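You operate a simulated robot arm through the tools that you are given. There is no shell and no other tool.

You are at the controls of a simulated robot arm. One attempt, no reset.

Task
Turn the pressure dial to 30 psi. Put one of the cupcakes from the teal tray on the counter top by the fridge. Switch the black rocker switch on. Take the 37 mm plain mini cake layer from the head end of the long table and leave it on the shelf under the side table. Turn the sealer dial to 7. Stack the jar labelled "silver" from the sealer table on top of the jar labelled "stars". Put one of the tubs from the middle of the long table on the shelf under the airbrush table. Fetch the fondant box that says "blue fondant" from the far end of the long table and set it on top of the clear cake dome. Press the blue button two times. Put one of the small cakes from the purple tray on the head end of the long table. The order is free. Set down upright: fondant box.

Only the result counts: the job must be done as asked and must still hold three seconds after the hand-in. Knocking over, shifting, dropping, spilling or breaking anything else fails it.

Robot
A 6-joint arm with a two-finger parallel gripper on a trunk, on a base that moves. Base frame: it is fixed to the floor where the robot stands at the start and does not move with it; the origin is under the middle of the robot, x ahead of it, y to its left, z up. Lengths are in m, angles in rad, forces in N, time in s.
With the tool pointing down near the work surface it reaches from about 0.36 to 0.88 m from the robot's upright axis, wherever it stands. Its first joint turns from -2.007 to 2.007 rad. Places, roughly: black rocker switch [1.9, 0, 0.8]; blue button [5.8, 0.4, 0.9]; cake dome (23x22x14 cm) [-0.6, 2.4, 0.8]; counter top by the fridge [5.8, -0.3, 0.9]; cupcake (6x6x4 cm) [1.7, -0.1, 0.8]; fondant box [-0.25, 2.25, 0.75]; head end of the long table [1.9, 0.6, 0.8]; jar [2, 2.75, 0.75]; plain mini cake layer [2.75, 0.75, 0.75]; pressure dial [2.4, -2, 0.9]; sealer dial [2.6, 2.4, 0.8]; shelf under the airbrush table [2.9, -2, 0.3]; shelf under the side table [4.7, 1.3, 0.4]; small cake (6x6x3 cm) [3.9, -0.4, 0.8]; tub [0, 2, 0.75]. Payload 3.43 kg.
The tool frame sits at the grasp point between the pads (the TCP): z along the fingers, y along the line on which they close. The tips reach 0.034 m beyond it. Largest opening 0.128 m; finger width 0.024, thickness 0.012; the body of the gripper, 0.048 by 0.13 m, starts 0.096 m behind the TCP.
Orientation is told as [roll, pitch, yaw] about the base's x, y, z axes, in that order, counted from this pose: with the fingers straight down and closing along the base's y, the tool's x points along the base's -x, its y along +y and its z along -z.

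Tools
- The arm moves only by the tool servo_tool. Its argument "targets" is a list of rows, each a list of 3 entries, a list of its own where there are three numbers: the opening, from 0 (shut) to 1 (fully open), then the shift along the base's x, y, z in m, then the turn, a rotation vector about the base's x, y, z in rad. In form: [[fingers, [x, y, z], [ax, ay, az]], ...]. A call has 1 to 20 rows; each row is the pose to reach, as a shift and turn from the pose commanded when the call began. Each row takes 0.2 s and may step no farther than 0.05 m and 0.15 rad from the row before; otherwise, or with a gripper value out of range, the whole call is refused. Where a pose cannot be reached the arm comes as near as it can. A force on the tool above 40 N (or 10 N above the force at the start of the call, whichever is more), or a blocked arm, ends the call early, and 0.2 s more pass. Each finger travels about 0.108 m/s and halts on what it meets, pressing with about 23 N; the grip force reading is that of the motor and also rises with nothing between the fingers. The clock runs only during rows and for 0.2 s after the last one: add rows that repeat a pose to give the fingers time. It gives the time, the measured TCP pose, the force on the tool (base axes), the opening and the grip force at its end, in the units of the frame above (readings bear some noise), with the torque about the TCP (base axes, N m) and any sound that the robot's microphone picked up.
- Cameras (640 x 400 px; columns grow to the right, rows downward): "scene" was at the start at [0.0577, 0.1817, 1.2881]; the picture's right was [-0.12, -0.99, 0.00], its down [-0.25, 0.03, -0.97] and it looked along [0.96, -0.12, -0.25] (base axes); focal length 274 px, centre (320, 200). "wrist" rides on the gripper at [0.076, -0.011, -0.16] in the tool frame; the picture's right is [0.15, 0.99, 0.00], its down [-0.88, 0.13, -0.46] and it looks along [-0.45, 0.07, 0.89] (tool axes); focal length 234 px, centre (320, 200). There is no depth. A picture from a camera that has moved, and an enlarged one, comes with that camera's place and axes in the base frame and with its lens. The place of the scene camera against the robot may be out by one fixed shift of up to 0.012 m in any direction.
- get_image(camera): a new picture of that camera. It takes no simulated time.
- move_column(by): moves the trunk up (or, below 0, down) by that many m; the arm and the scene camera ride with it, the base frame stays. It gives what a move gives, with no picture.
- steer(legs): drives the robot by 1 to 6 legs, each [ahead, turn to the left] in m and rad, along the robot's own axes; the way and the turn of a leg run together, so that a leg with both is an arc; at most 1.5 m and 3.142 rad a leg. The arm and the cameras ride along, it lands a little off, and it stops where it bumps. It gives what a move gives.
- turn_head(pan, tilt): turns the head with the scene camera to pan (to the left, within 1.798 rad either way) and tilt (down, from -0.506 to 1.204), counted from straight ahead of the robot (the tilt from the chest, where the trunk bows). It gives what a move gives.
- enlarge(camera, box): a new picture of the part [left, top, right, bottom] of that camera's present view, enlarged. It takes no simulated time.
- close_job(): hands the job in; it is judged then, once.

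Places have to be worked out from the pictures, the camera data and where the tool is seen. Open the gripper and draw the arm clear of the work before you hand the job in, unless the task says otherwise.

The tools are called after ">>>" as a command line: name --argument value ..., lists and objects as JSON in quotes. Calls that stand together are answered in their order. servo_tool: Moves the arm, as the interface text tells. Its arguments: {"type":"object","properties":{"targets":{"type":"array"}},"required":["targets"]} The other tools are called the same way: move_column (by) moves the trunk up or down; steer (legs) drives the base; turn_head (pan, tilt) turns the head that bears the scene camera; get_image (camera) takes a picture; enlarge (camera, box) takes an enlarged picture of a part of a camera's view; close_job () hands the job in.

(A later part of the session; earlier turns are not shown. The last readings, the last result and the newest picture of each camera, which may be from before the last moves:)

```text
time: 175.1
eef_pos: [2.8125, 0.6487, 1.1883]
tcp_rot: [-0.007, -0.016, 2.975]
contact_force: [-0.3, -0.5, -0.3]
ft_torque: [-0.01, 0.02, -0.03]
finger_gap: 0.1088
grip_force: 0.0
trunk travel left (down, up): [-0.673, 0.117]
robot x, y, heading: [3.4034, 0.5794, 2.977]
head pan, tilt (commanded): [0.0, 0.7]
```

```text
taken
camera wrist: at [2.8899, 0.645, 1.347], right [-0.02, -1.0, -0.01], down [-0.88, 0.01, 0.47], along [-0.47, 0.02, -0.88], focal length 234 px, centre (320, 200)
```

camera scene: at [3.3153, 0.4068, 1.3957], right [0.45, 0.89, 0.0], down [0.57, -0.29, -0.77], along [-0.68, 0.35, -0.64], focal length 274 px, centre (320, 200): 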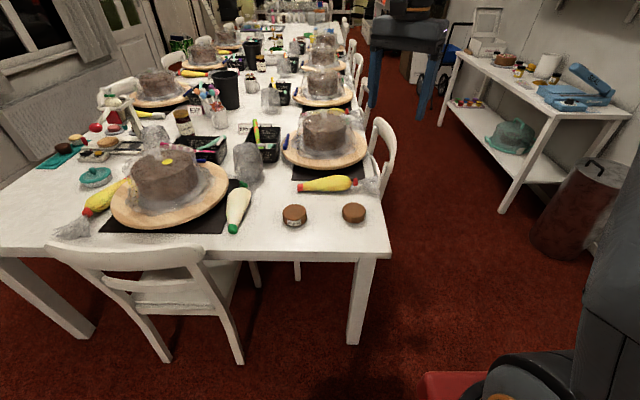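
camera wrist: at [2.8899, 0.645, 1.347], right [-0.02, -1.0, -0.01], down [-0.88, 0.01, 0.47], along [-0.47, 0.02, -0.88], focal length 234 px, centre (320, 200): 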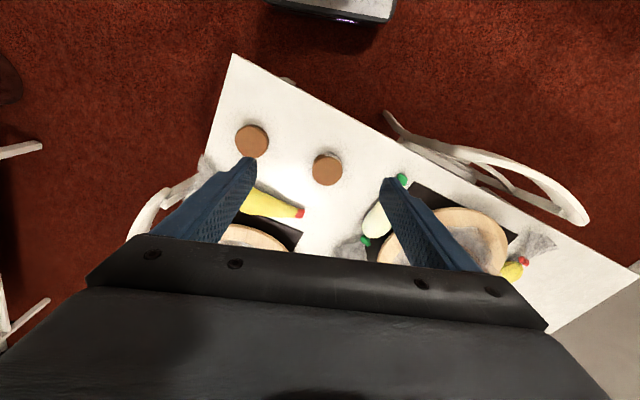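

Now I tilt the tool 40° forward and move above the 37 mm layer at z ≈ 0.93.

>>> servo_tool --targets '[[0.85, [-0.024, -0.003, 0], [0.0222, 0.1346, 0]], [0.85, [-0.049, -0.006, 0], [0.0444, 0.2692, 0]], [0.85, [-0.073, -0.009, 0], [0.0666, 0.4037, 0]], [0.85, [-0.097, -0.012, 0], [0.0888, 0.5383, 0]], [0.85, [-0.1215, -0.0157, 0], [0.111, 0.6729, 0]], [0.85, [-0.1215, -0.0157, -0.045], [0.111, 0.6729, 0]], [0.85, [-0.1215, -0.0157, -0.09], [0.111, 0.6729, 0]], [0.85, [-0.1215, -0.0157, -0.135], [0.111, 0.6729, 0]], [0.85, [-0.1215, -0.0157, -0.18], [0.111, 0.6729, 0]], [0.85, [-0.1215, -0.0157, -0.225], [0.111, 0.6729, 0]], [0.85, [-0.1215, -0.0157, -0.258], [0.111, 0.6729, 0]], [0.85, [-0.1215, -0.0157, -0.258], [0.111, 0.6729, 0]]]'

>>> get_image --camera "wrist"

>>> get_image --camera "scene"

```text
time: 177.7
eef_pos: [2.6866, 0.6327, 0.928]
tcp_rot: [-0.001, -0.696, 2.972]
contact_force: [-0.1, -0.2, 0.5]
ft_torque: [-0.01, -0.04, 0.02]
finger_gap: 0.1086
grip_force: 0.1
trunk travel left (down, up): [-0.673, 0.117]
robot x, y, heading: [3.4, 0.5835, 2.978]
head pan, tilt (commanded): [0.0, 0.7]
```

```text
taken
camera wrist: at [2.8462, 0.6152, 1.0028], right [-0.06, -0.99, -0.1], down [-0.4, -0.06, 0.91], along [-0.91, 0.09, -0.39], focal length 234 px, centre (320, 200)
```

wrist: 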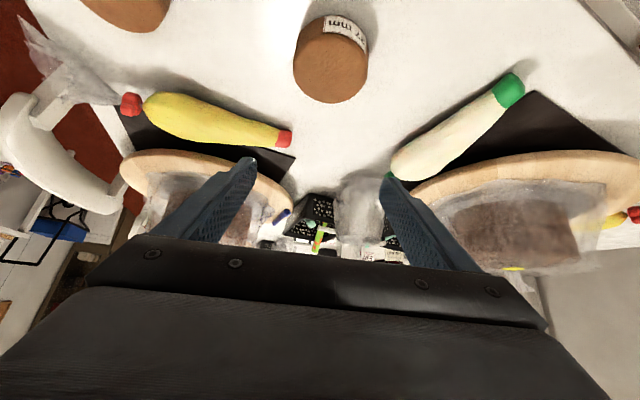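

```text
taken
camera scene: at [3.3714, 0.3872, 1.3957], right [0.17, 0.99, 0.0], down [0.64, -0.11, -0.76], along [-0.75, 0.13, -0.64], focal length 274 px, centre (320, 200)
```

scene: 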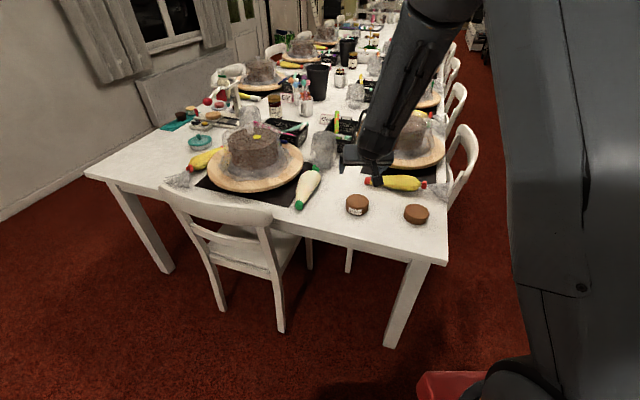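

The cake centre computes to [2.683, 0.635] from this view too. I descend to z = 0.79 with a small correction.

>>> servo_tool --targets '[[0.85, [0.007, 0, -0.04], [0, 0, 0]], [0.85, [0.007, 0, -0.08], [0, 0, 0]], [0.85, [0.007, 0, -0.115], [0, 0, 0]], [0.85, [0.007, 0, -0.13], [0, 0, 0]], [0.85, [0.007, 0, -0.138], [0, 0, 0]], [0.85, [0.007, 0, -0.138], [0, 0, 0]]]'

>>> get_image --camera "wrist"

>>> enlarge --camera "scene" --box '[310, 140, 450, 240]'

```text
time: 179.1
eef_pos: [2.6958, 0.6243, 0.7933]
tcp_rot: [-0.009, -0.697, 2.964]
contact_force: [0.4, 0.5, 0.0]
ft_torque: [0.0, 0.02, -0.05]
finger_gap: 0.1089
grip_force: 0.1
out of reach, approached as far as the arm can: row 3, 4, 5, 6
trunk travel left (down, up): [-0.673, 0.117]
robot x, y, heading: [3.4041, 0.5822, 2.974]
head pan, tilt (commanded): [0.0, 0.7]
```

```text
taken
camera wrist: at [2.8553, 0.6045, 0.8674], right [-0.07, -0.99, -0.1], down [-0.4, -0.06, 0.91], along [-0.91, 0.1, -0.39], focal length 234 px, centre (320, 200)
```

wrist: 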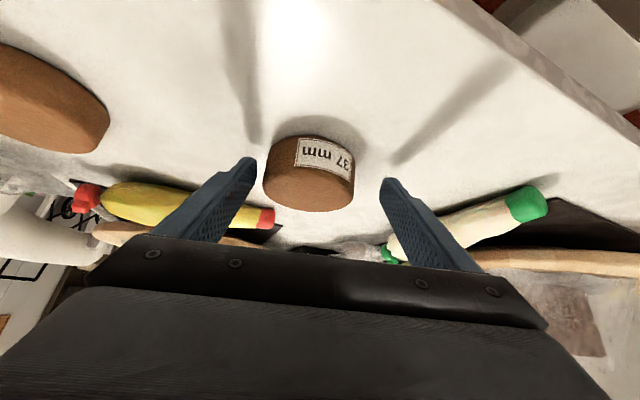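

```text
4.00 times, centred on (380, 190) of scene
camera zoom: at [3.3714, 0.3872, 1.3957], right [0.17, 0.99, 0.0], down [0.64, -0.11, -0.76], along [-0.75, 0.13, -0.64], focal length 1094 px, centre (80, 240)
```

zoom: 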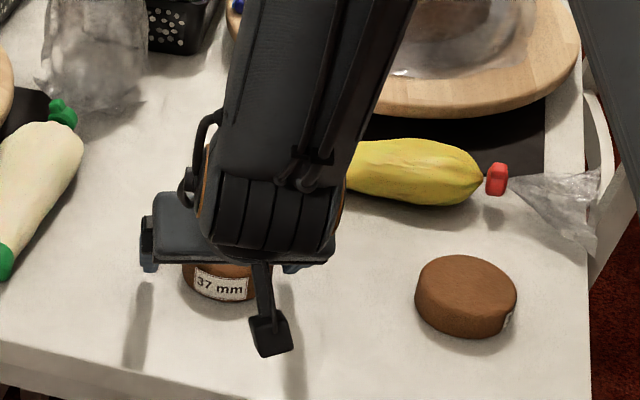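

The arm ran into its reach limit with the trunk this high (it is about 9 mm off sideways). I go up a little, lower the trunk by 0.15, and approach again.

>>> servo_tool --targets '[[0.85, [0, 0, 0.04], [0, 0, 0]], [0.85, [0, 0, 0.08], [0, 0, 0]], [0.85, [0, 0, 0.12], [0, 0, 0]], [0.85, [0, 0, 0.16], [0, 0, 0]], [0.85, [0, 0, 0.19], [0, 0, 0]]]'

>>> move_column --by -0.15

>>> get_image --camera "wrist"

```text
time: 180.3
eef_pos: [2.6951, 0.6235, 0.9844]
tcp_rot: [-0.003, -0.696, 2.969]
contact_force: [-1.1, 0.2, -0.9]
ft_torque: [0.0, 0.0, 0.01]
finger_gap: 0.109
grip_force: 0.0
trunk travel left (down, up): [-0.673, 0.117]
robot x, y, heading: [3.4023, 0.5807, 2.976]
head pan, tilt (commanded): [0.0, 0.7]
```

```text
time: 182.1
eef_pos: [2.696, 0.6257, 0.8344]
tcp_rot: [-0.002, -0.695, 2.971]
contact_force: [0.2, 0.7, 0.3]
ft_torque: [0.01, -0.01, 0.0]
finger_gap: 0.1088
grip_force: 0.0
trunk travel left (down, up): [-0.523, 0.267]
robot x, y, heading: [3.4014, 0.5814, 2.978]
head pan, tilt (commanded): [0.0, 0.7]
```

```text
taken
camera wrist: at [2.8558, 0.6079, 0.9081], right [-0.06, -0.99, -0.1], down [-0.4, -0.06, 0.91], along [-0.91, 0.09, -0.39], focal length 234 px, centre (320, 200)
```

wrist: 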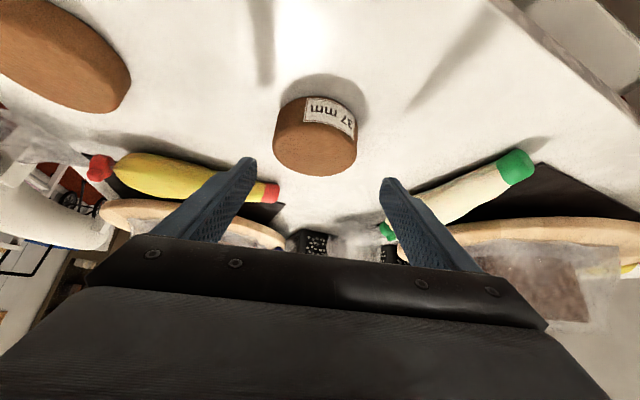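

Now within reach. I finish the approach with a 6 mm sideways correction and close.

>>> servo_tool --targets '[[0.85, [0, 0.0065, -0.015], [0, 0, 0]], [0.85, [0, 0.0065, -0.03], [0, 0, 0]], [0.85, [0, 0.0065, -0.043], [0, 0, 0]], [0.85, [0, 0.0065, -0.043], [0, 0, 0]]]'

>>> get_image --camera "wrist"

```text
time: 183.1
eef_pos: [2.6972, 0.6314, 0.7908]
tcp_rot: [-0.002, -0.696, 2.971]
contact_force: [0.3, -0.4, -0.4]
ft_torque: [-0.01, 0.02, 0.06]
finger_gap: 0.109
grip_force: 0.1
trunk travel left (down, up): [-0.523, 0.267]
robot x, y, heading: [3.4023, 0.5804, 2.976]
head pan, tilt (commanded): [0.0, 0.7]
```

```text
taken
camera wrist: at [2.8564, 0.6145, 0.8649], right [-0.06, -0.99, -0.1], down [-0.4, -0.06, 0.91], along [-0.91, 0.09, -0.39], focal length 234 px, centre (320, 200)
```

wrist: 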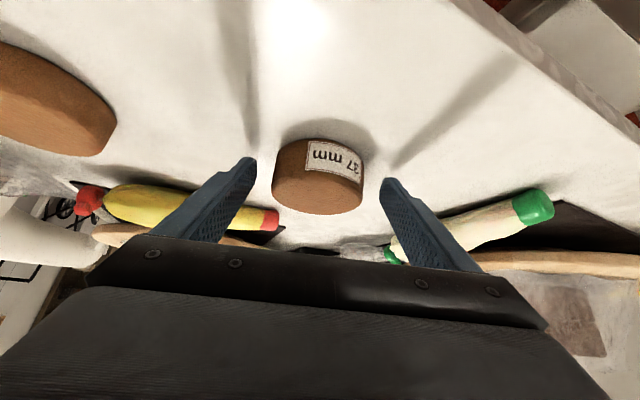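

Centred. I close on the layer.

>>> servo_tool --targets '[[0.65, [0, 0, 0], [0, 0, 0]], [0.5, [0, 0, 0], [0, 0, 0]], [0.5, [0, 0, 0], [0, 0, 0]], [0.5, [0, 0, 0], [0, 0, 0]]]'

>>> servo_tool --targets '[[0.5, [0, 0, 0.01], [0, 0, 0]], [0.5, [0, 0, 0.03], [0, 0, 0]], [0.5, [0, 0, 0.07], [0, 0, 0]], [0.5, [0, 0, 0.11], [0, 0, 0]], [0.5, [0.02, 0, 0.15], [0, 0, 0]]]'

>>> get_image --camera "wrist"

>>> get_image --camera "scene"

```text
time: 184.1
eef_pos: [2.697, 0.6329, 0.7915]
tcp_rot: [-0.002, -0.696, 2.971]
contact_force: [-1.2, -0.9, 0.7]
ft_torque: [-0.04, 0.01, -0.02]
finger_gap: 0.0783
grip_force: 23.6
trunk travel left (down, up): [-0.523, 0.267]
robot x, y, heading: [3.4016, 0.5844, 2.977]
head pan, tilt (commanded): [0.0, 0.7]
```

```text
time: 185.3
eef_pos: [2.7154, 0.6317, 0.9447]
tcp_rot: [-0.037, -0.701, 3.02]
contact_force: [-0.1, -0.9, -1.7]
ft_torque: [-0.02, 0.09, -0.15]
finger_gap: 0.0787
grip_force: 22.8
trunk travel left (down, up): [-0.523, 0.267]
robot x, y, heading: [3.402, 0.5834, 2.976]
head pan, tilt (commanded): [0.0, 0.7]
```

```text
taken
camera wrist: at [2.8752, 0.6162, 1.0172], right [-0.03, -0.99, -0.12], down [-0.4, -0.1, 0.91], along [-0.92, 0.08, -0.39], focal length 234 px, centre (320, 200)
```

wrist: 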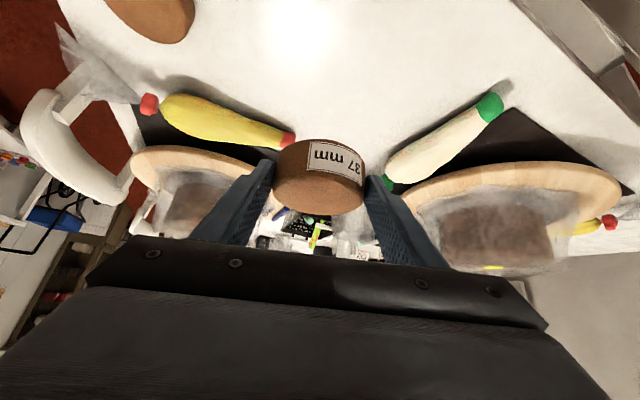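

```text
taken
camera scene: at [3.3296, 0.3941, 1.2456], right [0.16, 0.99, 0.0], down [0.64, -0.11, -0.76], along [-0.75, 0.13, -0.64], focal length 274 px, centre (320, 200)
```

scene: 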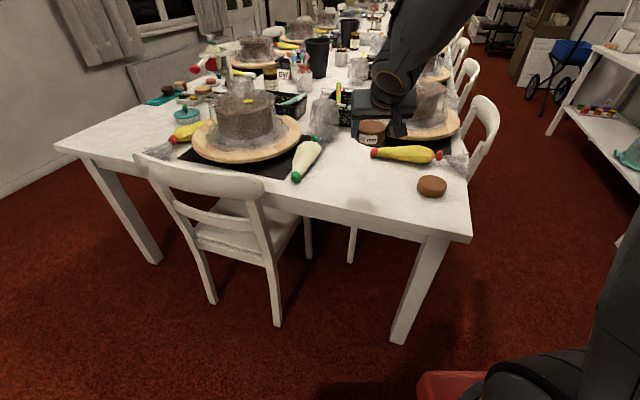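

The layer is held. I let the pose settle and pull it back towards the robot before driving to the side table.

>>> servo_tool --targets '[[0.5, [0.02, 0, 0.02], [0, 0, 0]], [0.5, [0.04, 0, 0.04], [0, 0, 0]], [0.5, [0.06, 0, 0.06], [0, 0, 0]], [0.5, [0.08, 0, 0.08], [0, 0, 0]], [0.5, [0.08, 0, 0.08], [0, 0, 0]]]'

```text
time: 186.5
eef_pos: [2.7976, 0.6315, 1.0225]
tcp_rot: [-0.001, -0.696, 2.97]
contact_force: [-0.4, 0.3, -1.2]
ft_torque: [0.01, -0.02, 0.05]
finger_gap: 0.0784
grip_force: 23.6
trunk travel left (down, up): [-0.523, 0.267]
robot x, y, heading: [3.4028, 0.5826, 2.982]
head pan, tilt (commanded): [0.0, 0.7]
```

The pose is steady. Before manoeuvring near the wood table I want to know how far the lift linkage sticks out behind the robot, so I look backwards on both sides.

>>> turn_head --pan 1.79 --tilt 1.0

>>> get_image --camera "scene"

>>> turn_head --pan -1.79 --tilt 0.9

>>> get_image --camera "scene"

```text
time: 188.3
eef_pos: [2.7963, 0.6316, 1.0226]
tcp_rot: [-0.003, -0.696, 2.97]
contact_force: [0.4, 0.0, -1.0]
ft_torque: [0.0, 0.0, 0.01]
finger_gap: 0.0787
grip_force: 23.3
trunk travel left (down, up): [-0.523, 0.267]
robot x, y, heading: [3.3998, 0.5846, 2.974]
head pan, tilt (commanded): [1.791, 1.0]
```

```text
taken
camera scene: at [3.4177, 0.3105, 1.2223], right [-1.0, -0.05, 0.0], down [-0.04, 0.84, -0.54], along [0.03, -0.54, -0.84], focal length 274 px, centre (320, 200)
```

scene: 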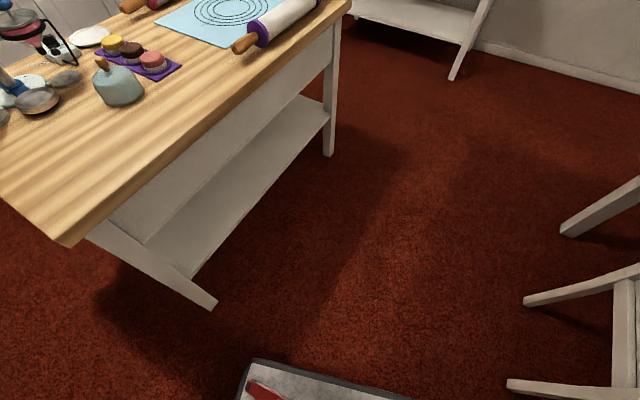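

```text
time: 191.2
eef_pos: [2.7961, 0.6312, 1.0224]
tcp_rot: [-0.002, -0.696, 2.969]
contact_force: [-0.2, -0.2, -1.1]
ft_torque: [-0.03, 0.03, -0.04]
finger_gap: 0.0784
grip_force: 23.7
trunk travel left (down, up): [-0.523, 0.267]
robot x, y, heading: [3.4053, 0.5788, 2.976]
head pan, tilt (commanded): [-1.791, 0.901]
```

```text
taken
camera scene: at [3.4423, 0.4501, 1.2295], right [0.93, -0.38, 0.0], down [-0.29, -0.73, -0.62], along [0.23, 0.58, -0.78], focal length 274 px, centre (320, 200)
```

scene: 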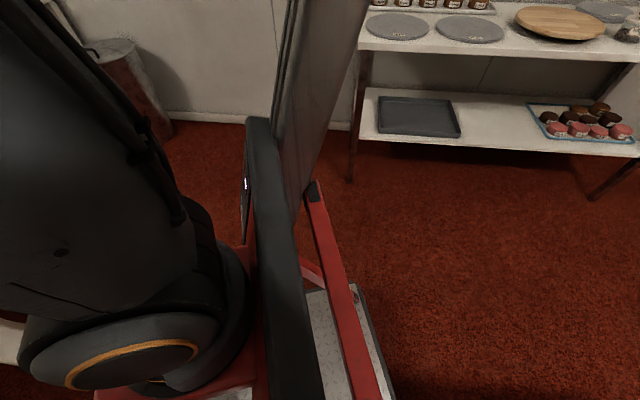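

Nothing protrudes beyond the platform at the back. I'll back along the lane so that the side table is on the robot's right side, where the arm is free of the head.

>>> steer --legs '[[0, 0.12], [-0.66, 0], [0, -0.42], [-0.25, 0]]'

>>> turn_head --pan -1.2 --tilt 0.6

>>> get_image --camera "scene"

>>> get_image --camera "wrist"

```text
time: 198.2
eef_pos: [3.7313, 0.6647, 1.0222]
tcp_rot: [-0.001, -0.698, 2.668]
contact_force: [0.1, 0.5, 0.8]
ft_torque: [-0.01, -0.05, -0.04]
finger_gap: 0.0785
grip_force: 23.1
trunk travel left (down, up): [-0.523, 0.267]
robot x, y, heading: [4.2976, 0.4355, 2.674]
head pan, tilt (commanded): [-1.791, 0.901]
```

```text
time: 199.2
eef_pos: [3.7318, 0.6654, 1.0222]
tcp_rot: [-0.002, -0.695, 2.669]
contact_force: [-0.8, 0.5, -0.6]
ft_torque: [-0.04, 0.02, -0.03]
finger_gap: 0.0788
grip_force: 23.0
trunk travel left (down, up): [-0.523, 0.267]
robot x, y, heading: [4.297, 0.4389, 2.676]
head pan, tilt (commanded): [-1.201, 0.6]
```

```text
taken
camera scene: at [4.2564, 0.3316, 1.2543], right [1.0, -0.1, 0.0], down [-0.06, -0.56, -0.82], along [0.08, 0.82, -0.57], focal length 274 px, centre (320, 200)
```

scene: 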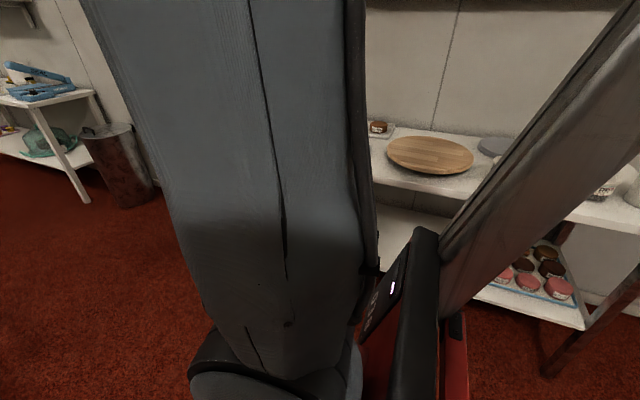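

```text
taken
camera wrist: at [3.8786, 0.6014, 1.0959], right [-0.35, -0.93, -0.1], down [-0.4, 0.06, 0.91], along [-0.85, 0.36, -0.39], focal length 234 px, centre (320, 200)
```

wrist: 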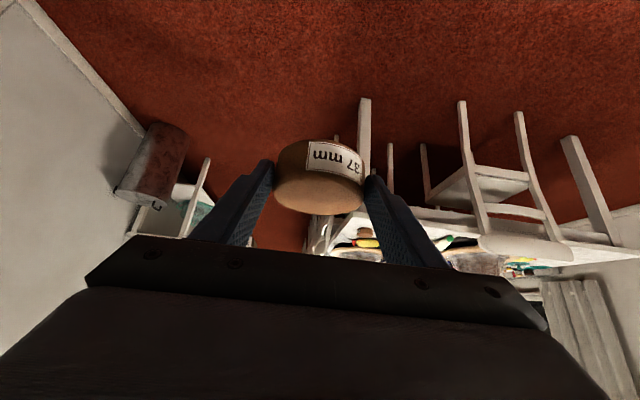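

The robot stands alongside the side table, heading along the lane. I swing the arm with the layer round to the robot's right side on an arc, at constant height.

>>> servo_tool --targets '[[0.5, [0.0199, 0.0406, 0], [0, 0, -0.075]], [0.5, [0.0427, 0.0799, 0], [0, 0, -0.15]], [0.5, [0.0684, 0.1174, 0], [0, 0, -0.225]], [0.5, [0.0967, 0.1527, 0], [0, 0, -0.3]], [0.5, [0.1276, 0.1858, 0], [0, 0, -0.375]], [0.5, [0.1608, 0.2163, 0], [0, 0, -0.45]], [0.5, [0.1959, 0.2443, 0], [0, 0, -0.525]], [0.5, [0.2331, 0.2693, 0], [0, 0, -0.6]], [0.5, [0.272, 0.2916, 0], [0, 0, -0.675]], [0.5, [0.3125, 0.3107, 0], [0, 0, -0.75]], [0.5, [0.3542, 0.3267, 0], [0, 0, -0.825]], [0.5, [0.3967, 0.3397, 0], [0, 0, -0.9]], [0.5, [0.4399, 0.3494, 0], [0, 0, -0.975]], [0.5, [0.4836, 0.3557, 0], [0, 0, -1.05]], [0.5, [0.5276, 0.3586, 0], [0, 0, -1.125]], [0.5, [0.5715, 0.3584, 0], [0, 0, -1.2]], [0.5, [0.6152, 0.3548, 0], [0, 0, -1.275]], [0.5, [0.6585, 0.348, 0], [0, 0, -1.35]], [0.5, [0.7011, 0.338, 0], [0, 0, -1.425]], [0.5, [0.7426, 0.3248, 0], [0, 0, -1.5]]]'

>>> get_image --camera "scene"

>>> get_image --camera "wrist"

```text
time: 203.4
eef_pos: [4.4756, 0.991, 1.0205]
tcp_rot: [-0.003, -0.696, 1.171]
contact_force: [-0.3, 0.7, -1.1]
ft_torque: [0.01, 0.0, -0.02]
finger_gap: 0.0785
grip_force: 22.9
trunk travel left (down, up): [-0.523, 0.267]
robot x, y, heading: [4.2949, 0.4385, 2.674]
head pan, tilt (commanded): [-1.201, 0.6]
```

```text
taken
camera scene: at [4.2561, 0.3317, 1.2543], right [1.0, -0.1, 0.0], down [-0.05, -0.56, -0.83], along [0.08, 0.82, -0.56], focal length 274 px, centre (320, 200)
```

scene: 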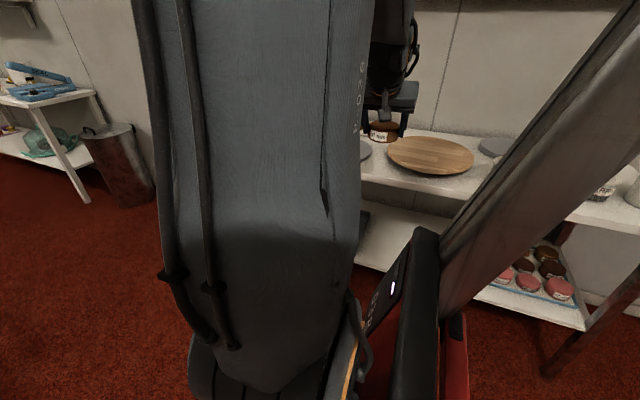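

```text
taken
camera wrist: at [4.4227, 0.8381, 1.0951], right [-0.95, 0.29, -0.1], down [0.03, 0.4, 0.91], along [0.3, 0.87, -0.39], focal length 234 px, centre (320, 200)
```

wrist: 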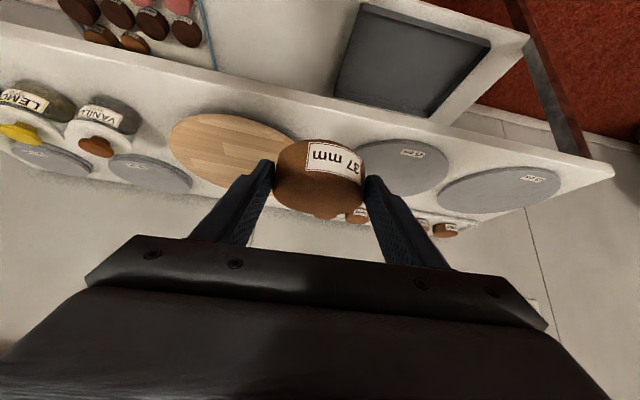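

The shelf's free stretch lies between the grey tray and the blue tray (a ≈ 3.49–3.89, front edge b ≈ 3.0). I move the layer to a = 3.69 in front of the table and lower the trunk.

>>> servo_tool --targets '[[0.5, [0.0258, -0.0199, 0], [0, 0, -0.016]], [0.5, [0.0517, -0.0398, 0], [0, 0, -0.032]], [0.5, [0.0775, -0.0597, 0], [0, 0, -0.048]], [0.5, [0.1033, -0.0796, 0], [0, 0, -0.063]], [0.5, [0.1033, -0.0796, 0], [0, 0, -0.063]]]'

>>> move_column --by -0.3

>>> get_image --camera "wrist"

>>> get_image --camera "scene"

```text
time: 204.6
eef_pos: [4.5804, 0.9107, 1.0244]
tcp_rot: [-0.003, -0.696, 1.106]
contact_force: [-0.5, -1.3, -0.7]
ft_torque: [-0.01, 0.03, 0.02]
finger_gap: 0.0784
grip_force: 23.3
trunk travel left (down, up): [-0.523, 0.267]
robot x, y, heading: [4.2924, 0.4342, 2.678]
head pan, tilt (commanded): [-1.201, 0.6]
```

```text
time: 207.6
eef_pos: [4.5471, 0.9267, 0.7214]
tcp_rot: [-0.002, -0.697, 1.104]
contact_force: [-1.1, -0.6, -1.0]
ft_torque: [-0.04, -0.01, -0.02]
finger_gap: 0.0787
grip_force: 23.4
trunk travel left (down, up): [-0.223, 0.567]
robot x, y, heading: [4.2911, 0.4394, 2.672]
head pan, tilt (commanded): [-1.201, 0.6]
```

```text
taken
camera wrist: at [4.4829, 0.7777, 0.796], right [-0.93, 0.34, -0.1], down [0.05, 0.4, 0.91], along [0.35, 0.85, -0.39], focal length 234 px, centre (320, 200)
```

wrist: 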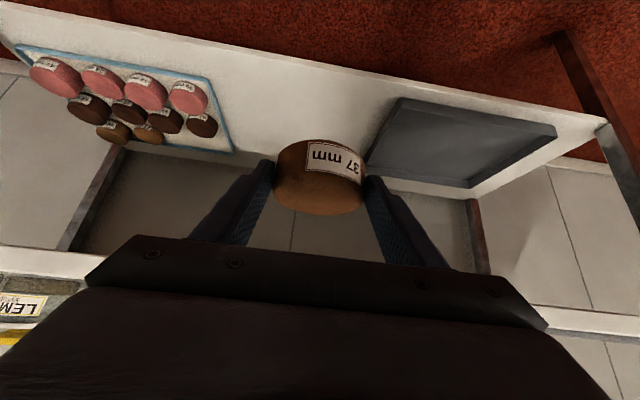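

```text
taken
camera scene: at [4.1818, 0.3693, 0.9544], right [1.0, -0.1, 0.0], down [-0.06, -0.56, -0.83], along [0.08, 0.82, -0.56], focal length 274 px, centre (320, 200)
```

scene: 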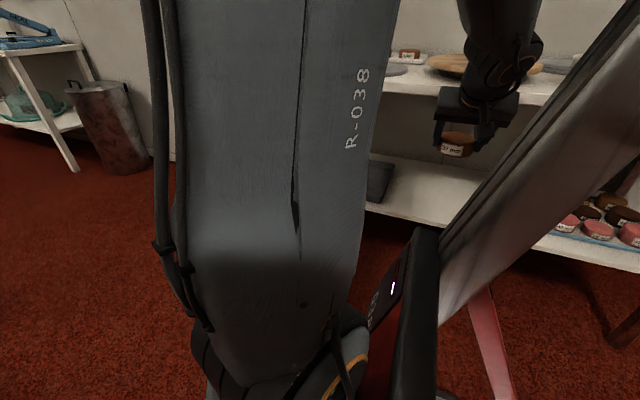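

The trunk's lowering also moves things slightly forward. I lower the trunk further so the layer gets to shelf height, still in front of the table.

>>> move_column --by -0.2

>>> get_image --camera "wrist"

>>> get_image --camera "scene"

```text
time: 209.7
eef_pos: [4.497, 0.9526, 0.5222]
tcp_rot: [-0.004, -0.697, 1.105]
contact_force: [-0.8, 0.5, -0.9]
ft_torque: [0.01, 0.01, -0.03]
finger_gap: 0.0786
grip_force: 23.0
trunk travel left (down, up): [-0.023, 0.767]
robot x, y, heading: [4.2934, 0.4359, 2.676]
head pan, tilt (commanded): [-1.201, 0.6]
```

```text
taken
camera wrist: at [4.4338, 0.8028, 0.5961], right [-0.93, 0.35, -0.1], down [0.05, 0.4, 0.91], along [0.35, 0.85, -0.39], focal length 234 px, centre (320, 200)
```

wrist: 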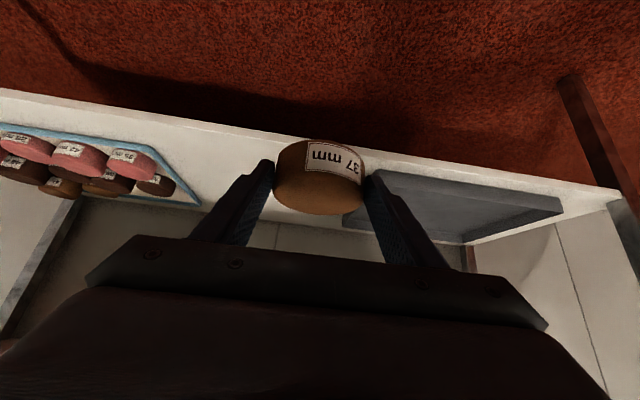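

```text
taken
camera scene: at [4.1322, 0.3944, 0.7544], right [1.0, -0.1, 0.0], down [-0.06, -0.56, -0.83], along [0.08, 0.82, -0.56], focal length 274 px, centre (320, 200)
```

scene: 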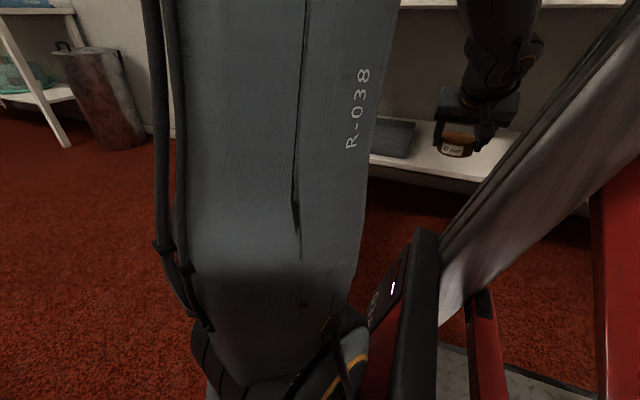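

At shelf height now. I shift sideways to a = 3.69 and move the layer in over the shelf, staying about 7 cm above it.

>>> servo_tool --targets '[[0.5, [0.027, -0.0134, 0], [0, 0, 0]], [0.5, [0.054, -0.0268, 0], [0, 0, 0]], [0.5, [0.0805, -0.0402, 0], [0, 0, 0]], [0.5, [0.1005, 0.0, -0.005], [0, 0, 0]], [0.5, [0.1206, 0.0402, -0.01], [0, 0, 0]], [0.5, [0.1407, 0.0805, -0.015], [0, 0, 0]], [0.5, [0.1608, 0.1207, -0.02], [0, 0, 0]], [0.5, [0.1809, 0.161, -0.025], [0, 0, 0]], [0.5, [0.192, 0.1835, -0.03], [0, 0, 0]], [0.5, [0.192, 0.1835, -0.03], [0, 0, 0]]]'

>>> get_image --camera "wrist"

>>> get_image --camera "scene"

```text
time: 211.9
eef_pos: [4.6865, 1.1347, 0.4913]
tcp_rot: [-0.004, -0.696, 1.107]
contact_force: [-0.7, -0.2, 0.0]
ft_torque: [-0.02, -0.04, -0.03]
finger_gap: 0.0786
grip_force: 22.8
out of reach, approached as far as the arm can: row 1, 2, 3, 4, 5, 6, 7
trunk travel left (down, up): [-0.023, 0.767]
robot x, y, heading: [4.2932, 0.439, 2.668]
head pan, tilt (commanded): [-1.201, 0.6]
```

```text
taken
camera wrist: at [4.6236, 0.9858, 0.5647], right [-0.93, 0.35, -0.1], down [0.05, 0.4, 0.91], along [0.35, 0.85, -0.39], focal length 234 px, centre (320, 200)
```

wrist: 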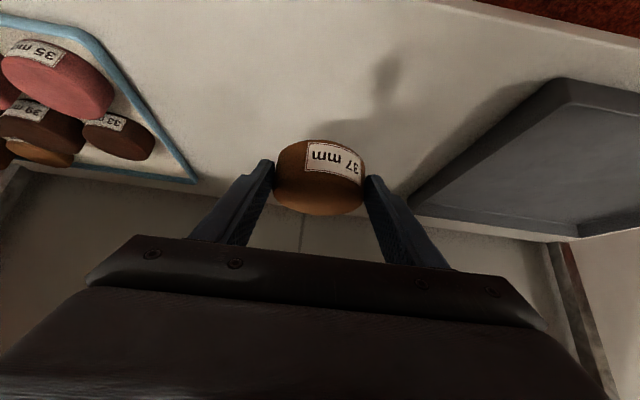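

```text
taken
camera scene: at [4.1322, 0.3944, 0.7543], right [1.0, -0.1, 0.0], down [-0.06, -0.56, -0.82], along [0.08, 0.82, -0.57], focal length 274 px, centre (320, 200)
```

scene: 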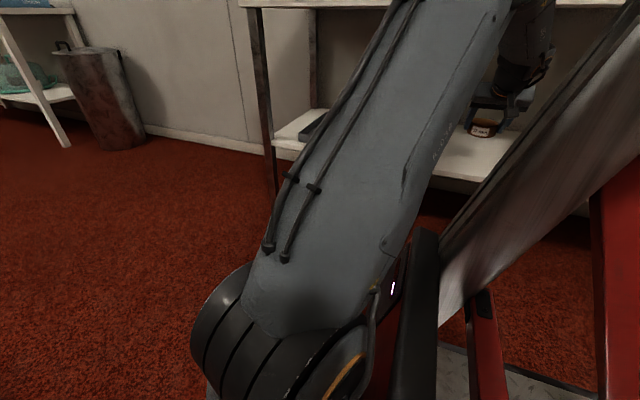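

The layer is over the free part of the shelf (a = 3.686, b = 3.108). I lower it in small steps watching the force.

>>> servo_tool --targets '[[0.5, [0, 0, -0.015], [0, 0, 0]], [0.5, [0, 0, -0.028], [0, 0, 0]], [0.5, [0, 0, -0.034], [0, 0, 0]], [0.5, [0, 0, -0.038], [0, 0, 0]]]'

>>> enlarge --camera "scene" --box '[430, 70, 570, 170]'

>>> get_image --camera "wrist"

```text
time: 212.9
eef_pos: [4.6864, 1.1338, 0.4533]
tcp_rot: [-0.006, -0.697, 1.105]
contact_force: [0.0, 0.1, -0.4]
ft_torque: [-0.01, 0.0, 0.01]
finger_gap: 0.0787
grip_force: 23.5
trunk travel left (down, up): [-0.023, 0.767]
robot x, y, heading: [4.295, 0.4383, 2.672]
head pan, tilt (commanded): [-1.201, 0.6]
```

```text
4.00 times, centred on (500, 120) of scene
camera zoom: at [4.1322, 0.3944, 0.7543], right [1.0, -0.1, 0.0], down [-0.06, -0.56, -0.82], along [0.08, 0.82, -0.57], focal length 1094 px, centre (-400, 520)
```

zoom: 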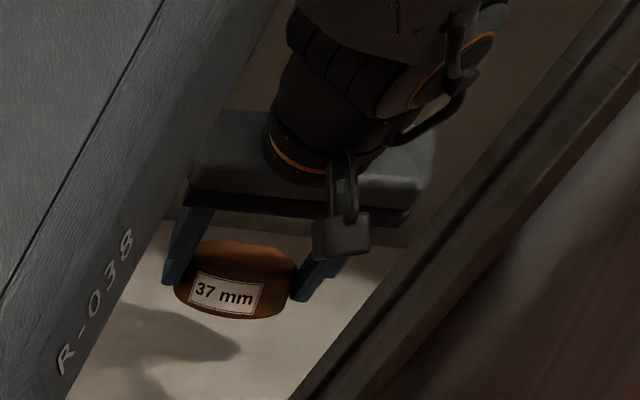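

```text
taken
camera wrist: at [4.6243, 0.9855, 0.5266], right [-0.93, 0.35, -0.1], down [0.05, 0.4, 0.91], along [0.36, 0.85, -0.39], focal length 234 px, centre (320, 200)
```

wrist: 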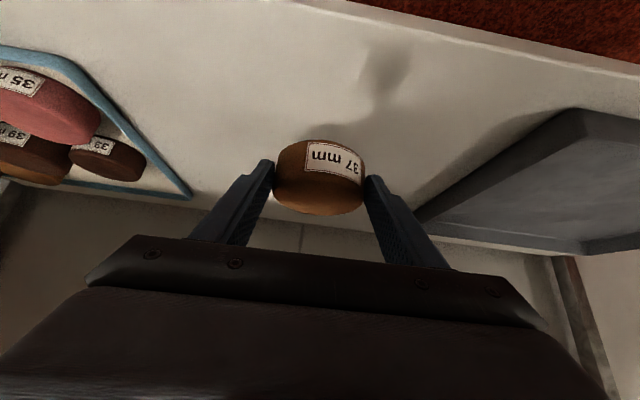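

Still in the air. I continue lowering.

>>> servo_tool --targets '[[0.5, [0, 0, -0.004], [0, 0, 0]], [0.5, [0, 0, -0.008], [0, 0, 0]], [0.5, [0, 0, -0.011], [0, 0, 0]], [0.5, [0, 0, -0.013], [0, 0, 0]]]'

>>> get_image --camera "wrist"

```text
time: 213.9
eef_pos: [4.6877, 1.1365, 0.4394]
tcp_rot: [-0.004, -0.695, 1.106]
contact_force: [-0.3, 0.9, -0.2]
ft_torque: [0.02, -0.01, -0.02]
finger_gap: 0.0788
grip_force: 23.0
trunk travel left (down, up): [-0.023, 0.767]
robot x, y, heading: [4.2945, 0.435, 2.676]
head pan, tilt (commanded): [-1.201, 0.6]
```

```text
taken
camera wrist: at [4.6242, 0.9875, 0.514], right [-0.93, 0.35, -0.1], down [0.05, 0.4, 0.91], along [0.35, 0.85, -0.39], focal length 234 px, centre (320, 200)
```

wrist: 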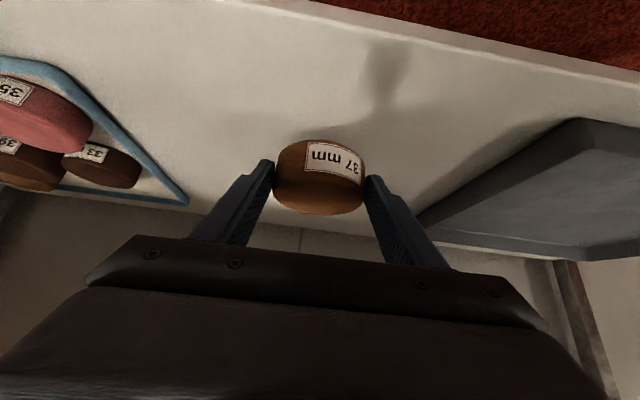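

Still no contact; I go on in 3 mm steps.

>>> servo_tool --targets '[[0.5, [0, 0, -0.003], [0, 0, 0]], [0.5, [0, 0, -0.006], [0, 0, 0]], [0.5, [0, 0, -0.009], [0, 0, 0]], [0.5, [0, 0, -0.011], [0, 0, 0]]]'

>>> get_image --camera "wrist"

```text
time: 214.9
eef_pos: [4.6891, 1.1347, 0.4289]
tcp_rot: [-0.004, -0.696, 1.105]
contact_force: [0.7, -0.5, -1.4]
ft_torque: [0.01, 0.05, 0.01]
finger_gap: 0.0787
grip_force: 22.8
trunk travel left (down, up): [-0.023, 0.767]
robot x, y, heading: [4.2933, 0.4381, 2.673]
head pan, tilt (commanded): [-1.201, 0.6]
```

```text
taken
camera wrist: at [4.6255, 0.9858, 0.5044], right [-0.93, 0.35, -0.1], down [0.05, 0.4, 0.91], along [0.36, 0.85, -0.39], focal length 234 px, centre (320, 200)
```

wrist: 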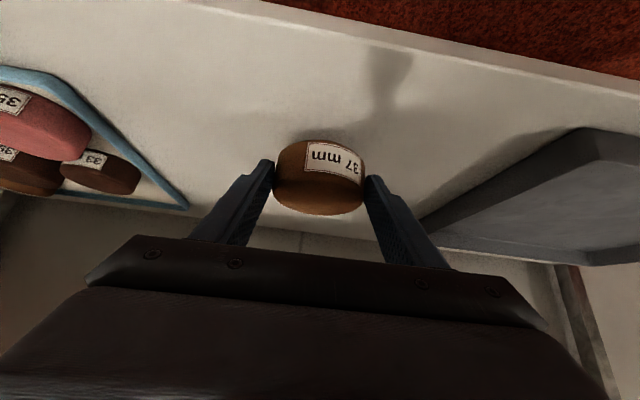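

>>> servo_tool --targets '[[0.5, [0, 0, -0.004], [0, 0, 0]], [0.5, [0, 0, -0.007], [0, 0, 0]], [0.5, [0, 0, -0.01], [0, 0, 0]], [0.5, [0, 0, -0.013], [0, 0, 0]], [0.5, [0, 0, -0.015], [0, 0, 0]]]'

>>> get_image --camera "wrist"

```text
time: 216.1
eef_pos: [4.6882, 1.1342, 0.4149]
tcp_rot: [-0.004, -0.697, 1.106]
contact_force: [-0.4, -0.5, -0.3]
ft_torque: [0.01, 0.02, 0.01]
finger_gap: 0.0788
grip_force: 23.7
trunk travel left (down, up): [-0.023, 0.767]
robot x, y, heading: [4.2946, 0.4389, 2.673]
head pan, tilt (commanded): [-1.201, 0.6]
```

```text
taken
camera wrist: at [4.6253, 0.9859, 0.4894], right [-0.93, 0.35, -0.1], down [0.05, 0.4, 0.91], along [0.35, 0.85, -0.39], focal length 234 px, centre (320, 200)
```

wrist: 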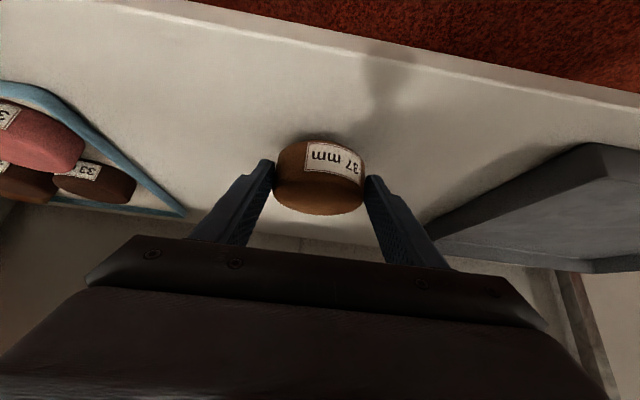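

Triangulating the grey tray's rim between views gives z ≈ 0.35, so the shelf is near 0.33. I keep lowering, faster at first.

>>> servo_tool --targets '[[0.5, [0, 0, -0.01], [0, 0, 0]], [0.5, [0, 0, -0.02], [0, 0, 0]], [0.5, [0, 0, -0.027], [0, 0, 0]], [0.5, [0, 0, -0.03], [0, 0, 0]], [0.5, [0, 0, -0.033], [0, 0, 0]]]'

>>> get_image --camera "wrist"

```text
time: 217.3
eef_pos: [4.6897, 1.1355, 0.3851]
tcp_rot: [-0.006, -0.702, 1.108]
contact_force: [-1.0, 5.2, 21.3]
ft_torque: [0.67, -0.12, -0.16]
finger_gap: 0.079
grip_force: 23.4
trunk travel left (down, up): [-0.023, 0.767]
robot x, y, heading: [4.2963, 0.4429, 2.673]
head pan, tilt (commanded): [-1.201, 0.6]
```

```text
taken
camera wrist: at [4.6262, 0.9874, 0.459], right [-0.93, 0.35, -0.1], down [0.05, 0.4, 0.92], along [0.36, 0.85, -0.39], focal length 234 px, centre (320, 200)
```

wrist: 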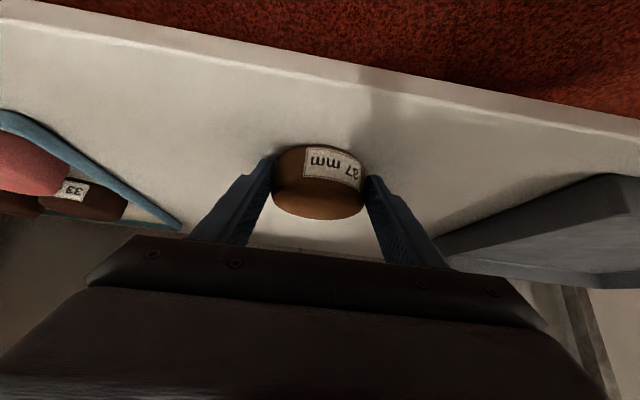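

Contact: 21 N, the layer stands on the shelf (shelf z ≈ 0.345). I ease off 2 mm and open.

>>> servo_tool --targets '[[0.58, [0, 0, 0.002], [0, 0, 0]], [0.65, [0, 0, 0.002], [0, 0, 0]], [0.72, [0, 0, 0.002], [0, 0, 0]], [0.8, [0, 0, 0.002], [0, 0, 0]], [0.8, [0, 0, 0.002], [0, 0, 0]]]'

>>> get_image --camera "wrist"

```text
time: 218.5
eef_pos: [4.6894, 1.1354, 0.3846]
tcp_rot: [-0.003, -0.694, 1.105]
contact_force: [0.1, -7.7, 9.3]
ft_torque: [0.05, 0.39, 0.35]
finger_gap: 0.1004
grip_force: 0.0
trunk travel left (down, up): [-0.023, 0.767]
robot x, y, heading: [4.2939, 0.4349, 2.675]
head pan, tilt (commanded): [-1.201, 0.6]
```

```text
taken
camera wrist: at [4.6256, 0.9859, 0.458], right [-0.93, 0.34, -0.1], down [0.05, 0.4, 0.91], along [0.35, 0.85, -0.4], focal length 234 px, centre (320, 200)
```

wrist: 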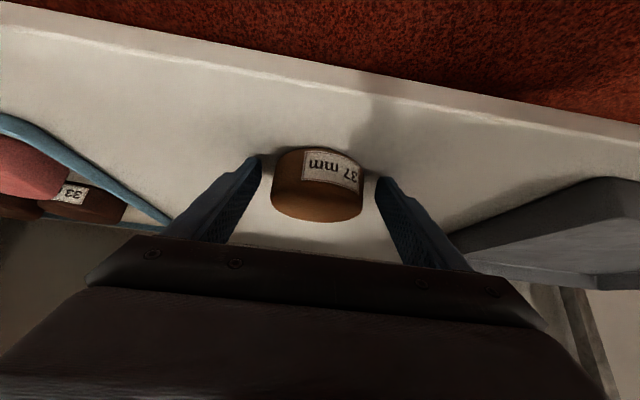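

Released; the layer stands free between the fingers. I raise the fingers straight up over the cake's top, then withdraw from under the table.

>>> servo_tool --targets '[[0.8, [0, 0, 0.008], [0, 0, 0]], [0.8, [0, 0, 0.02], [0, 0, 0]], [0.8, [0, 0, 0.045], [0, 0, 0]], [0.8, [0, 0, 0.075], [0, 0, 0]], [0.8, [0, 0, 0.1], [0, 0, 0]]]'

>>> get_image --camera "wrist"

```text
time: 219.7
eef_pos: [4.6891, 1.135, 0.4843]
tcp_rot: [-0.004, -0.695, 1.105]
contact_force: [-0.3, -0.1, 0.4]
ft_torque: [0.05, 0.0, 0.02]
finger_gap: 0.1027
grip_force: 0.0
trunk travel left (down, up): [-0.023, 0.767]
robot x, y, heading: [4.2935, 0.4417, 2.672]
head pan, tilt (commanded): [-1.201, 0.6]
```

```text
taken
camera wrist: at [4.6254, 0.9857, 0.559], right [-0.93, 0.35, -0.1], down [0.05, 0.4, 0.91], along [0.36, 0.85, -0.39], focal length 234 px, centre (320, 200)
```

wrist: 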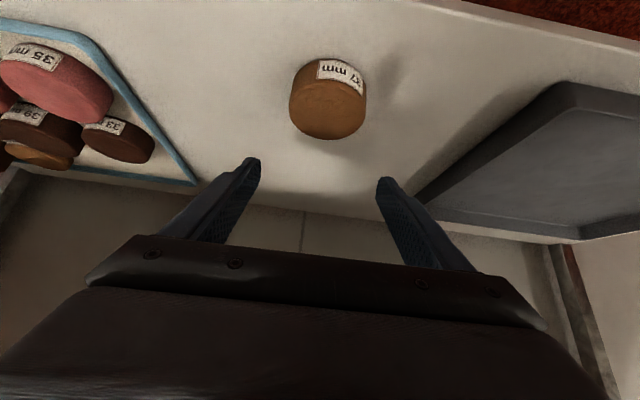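

The layer stands well on the shelf. I withdraw the arm and raise the trunk again.

>>> servo_tool --targets '[[0.8, [-0.0317, -0.0307, 0.005], [0, 0, 0]], [0.8, [-0.0635, -0.0615, 0.01], [0, 0, 0]], [0.8, [-0.0952, -0.0922, 0.015], [0, 0, 0]], [0.8, [-0.1269, -0.1229, 0.02], [0, 0, 0]], [0.8, [-0.1587, -0.1537, 0.025], [0, 0, 0]], [0.8, [-0.1904, -0.1844, 0.03], [0, 0, 0]], [0.8, [-0.1904, -0.1844, 0.03], [0, 0, 0]]]'

>>> move_column --by 0.5

>>> get_image --camera "wrist"

```text
time: 221.3
eef_pos: [4.4975, 0.9508, 0.5133]
tcp_rot: [-0.007, -0.695, 1.106]
contact_force: [0.6, 0.6, 0.0]
ft_torque: [-0.02, -0.03, 0.0]
finger_gap: 0.1023
grip_force: 0.0
out of reach, approached as far as the arm can: row 6, 7
trunk travel left (down, up): [-0.023, 0.767]
robot x, y, heading: [4.2965, 0.4352, 2.672]
head pan, tilt (commanded): [-1.201, 0.6]
```

```text
refused: 0.5 is not a number from -0.4 to 0.4
```

```text
taken
camera wrist: at [4.4335, 0.8022, 0.5875], right [-0.93, 0.35, -0.1], down [0.05, 0.4, 0.91], along [0.36, 0.85, -0.4], focal length 234 px, centre (320, 200)
```

wrist: 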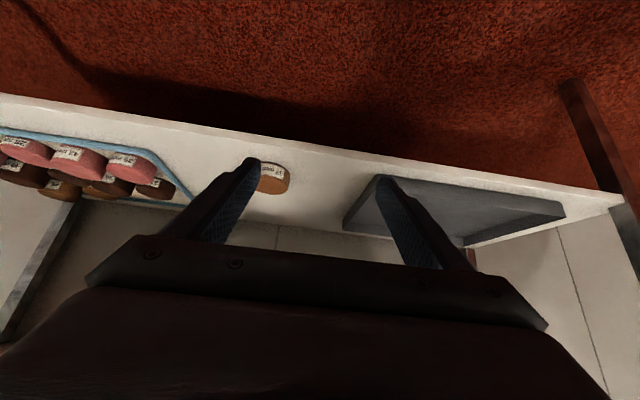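

I raise the trunk in two moves and untilt the tool.

>>> move_column --by 0.4

>>> move_column --by 0.2

>>> servo_tool --targets '[[0.8, [0, 0, 0], [-0.1244, 0.0625, 0]], [0.8, [0, 0, 0], [-0.2488, 0.125, 0]], [0.8, [0, 0, 0], [-0.3732, 0.1875, 0]], [0.8, [0, 0, 0], [-0.4976, 0.25, 0]], [0.8, [0, 0, 0], [-0.622, 0.3125, 0]], [0.8, [0, 0, 0], [-0.622, 0.3125, 0]]]'

```text
time: 225.2
eef_pos: [4.4961, 0.953, 0.9146]
tcp_rot: [-0.003, -0.696, 1.107]
contact_force: [-0.4, -0.7, -0.5]
ft_torque: [-0.02, 0.0, -0.03]
finger_gap: 0.1025
grip_force: 0.1
trunk travel left (down, up): [-0.423, 0.367]
robot x, y, heading: [4.2934, 0.4367, 2.674]
head pan, tilt (commanded): [-1.201, 0.6]
```

```text
time: 227.3
eef_pos: [4.4965, 0.9531, 1.1131]
tcp_rot: [-0.004, -0.696, 1.105]
contact_force: [0.2, -0.5, 0.0]
ft_torque: [-0.02, -0.01, -0.04]
finger_gap: 0.1025
grip_force: 0.1
trunk travel left (down, up): [-0.623, 0.167]
robot x, y, heading: [4.2917, 0.4364, 2.676]
head pan, tilt (commanded): [-1.201, 0.6]
```

```text
time: 228.7
eef_pos: [4.4965, 0.9542, 1.1141]
tcp_rot: [-0.003, 0.001, 1.107]
contact_force: [0.0, 0.6, -0.7]
ft_torque: [0.01, 0.05, 0.02]
finger_gap: 0.1023
grip_force: 0.1
trunk travel left (down, up): [-0.623, 0.167]
robot x, y, heading: [4.2975, 0.4399, 2.672]
head pan, tilt (commanded): [-1.201, 0.6]
```

The tool points down again. I swing the arm back to the robot's front on an arc.

>>> servo_tool --targets '[[0.8, [-0.0368, 0.0145, 0], [0, 0, 0.0785]], [0.8, [-0.0744, 0.0262, 0], [0, 0, 0.157]], [0.8, [-0.1129, 0.0353, 0], [0, 0, 0.2355]], [0.8, [-0.1522, 0.0418, 0], [0, 0, 0.314]], [0.8, [-0.1919, 0.0453, 0], [0, 0, 0.3925]], [0.8, [-0.2319, 0.0461, 0], [0, 0, 0.471]], [0.8, [-0.272, 0.0441, 0], [0, 0, 0.5495]], [0.8, [-0.3119, 0.0391, 0], [0, 0, 0.628]], [0.8, [-0.3511, 0.0314, 0], [0, 0, 0.7065]], [0.8, [-0.3901, 0.0207, 0], [0, 0, 0.785]], [0.8, [-0.4283, 0.0075, 0], [0, 0, 0.8635]], [0.8, [-0.4656, -0.0085, 0], [0, 0, 0.942]], [0.8, [-0.5016, -0.0273, 0], [0, 0, 1.0205]], [0.8, [-0.5364, -0.0487, 0], [0, 0, 1.099]], [0.8, [-0.5697, -0.0724, 0], [0, 0, 1.1775]], [0.8, [-0.6013, -0.0986, 0], [0, 0, 1.256]], [0.8, [-0.631, -0.127, 0], [0, 0, 1.3345]], [0.8, [-0.6587, -0.1575, 0], [0, 0, 1.413]], [0.8, [-0.6843, -0.19, 0], [0, 0, 1.4915]], [0.8, [-0.7074, -0.2243, 0], [0, 0, 1.57]]]'

>>> turn_head --pan -1.2 --tilt 0.7

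>>> get_image --camera "scene"

```text
time: 232.9
eef_pos: [3.7894, 0.7272, 1.1141]
tcp_rot: [-0.002, 0.0, 2.675]
contact_force: [0.3, -0.1, -0.4]
ft_torque: [-0.03, 0.01, -0.01]
finger_gap: 0.1026
grip_force: 0.0
trunk travel left (down, up): [-0.623, 0.167]
robot x, y, heading: [4.2926, 0.4361, 2.674]
head pan, tilt (commanded): [-1.201, 0.6]
```

```text
time: 233.6
eef_pos: [3.7898, 0.7275, 1.1148]
tcp_rot: [-0.002, -0.001, 2.676]
contact_force: [0.0, 0.0, 0.4]
ft_torque: [-0.02, -0.01, 0.0]
finger_gap: 0.1024
grip_force: 0.0
trunk travel left (down, up): [-0.623, 0.167]
robot x, y, heading: [4.302, 0.4378, 2.676]
head pan, tilt (commanded): [-1.201, 0.7]
```

```text
taken
camera scene: at [4.2808, 0.3157, 1.3457], right [1.0, -0.1, 0.0], down [-0.06, -0.64, -0.77], along [0.07, 0.76, -0.64], focal length 274 px, centre (320, 200)
```

scene: 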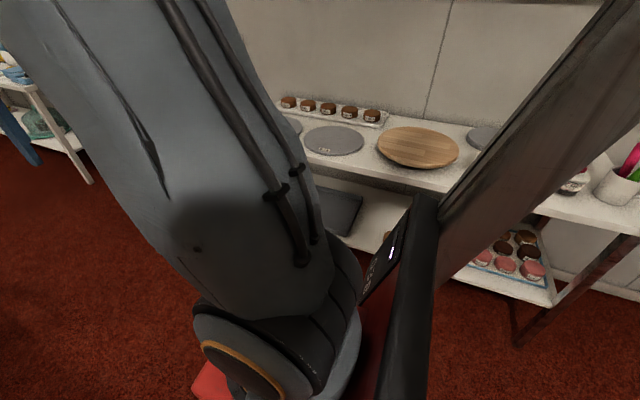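

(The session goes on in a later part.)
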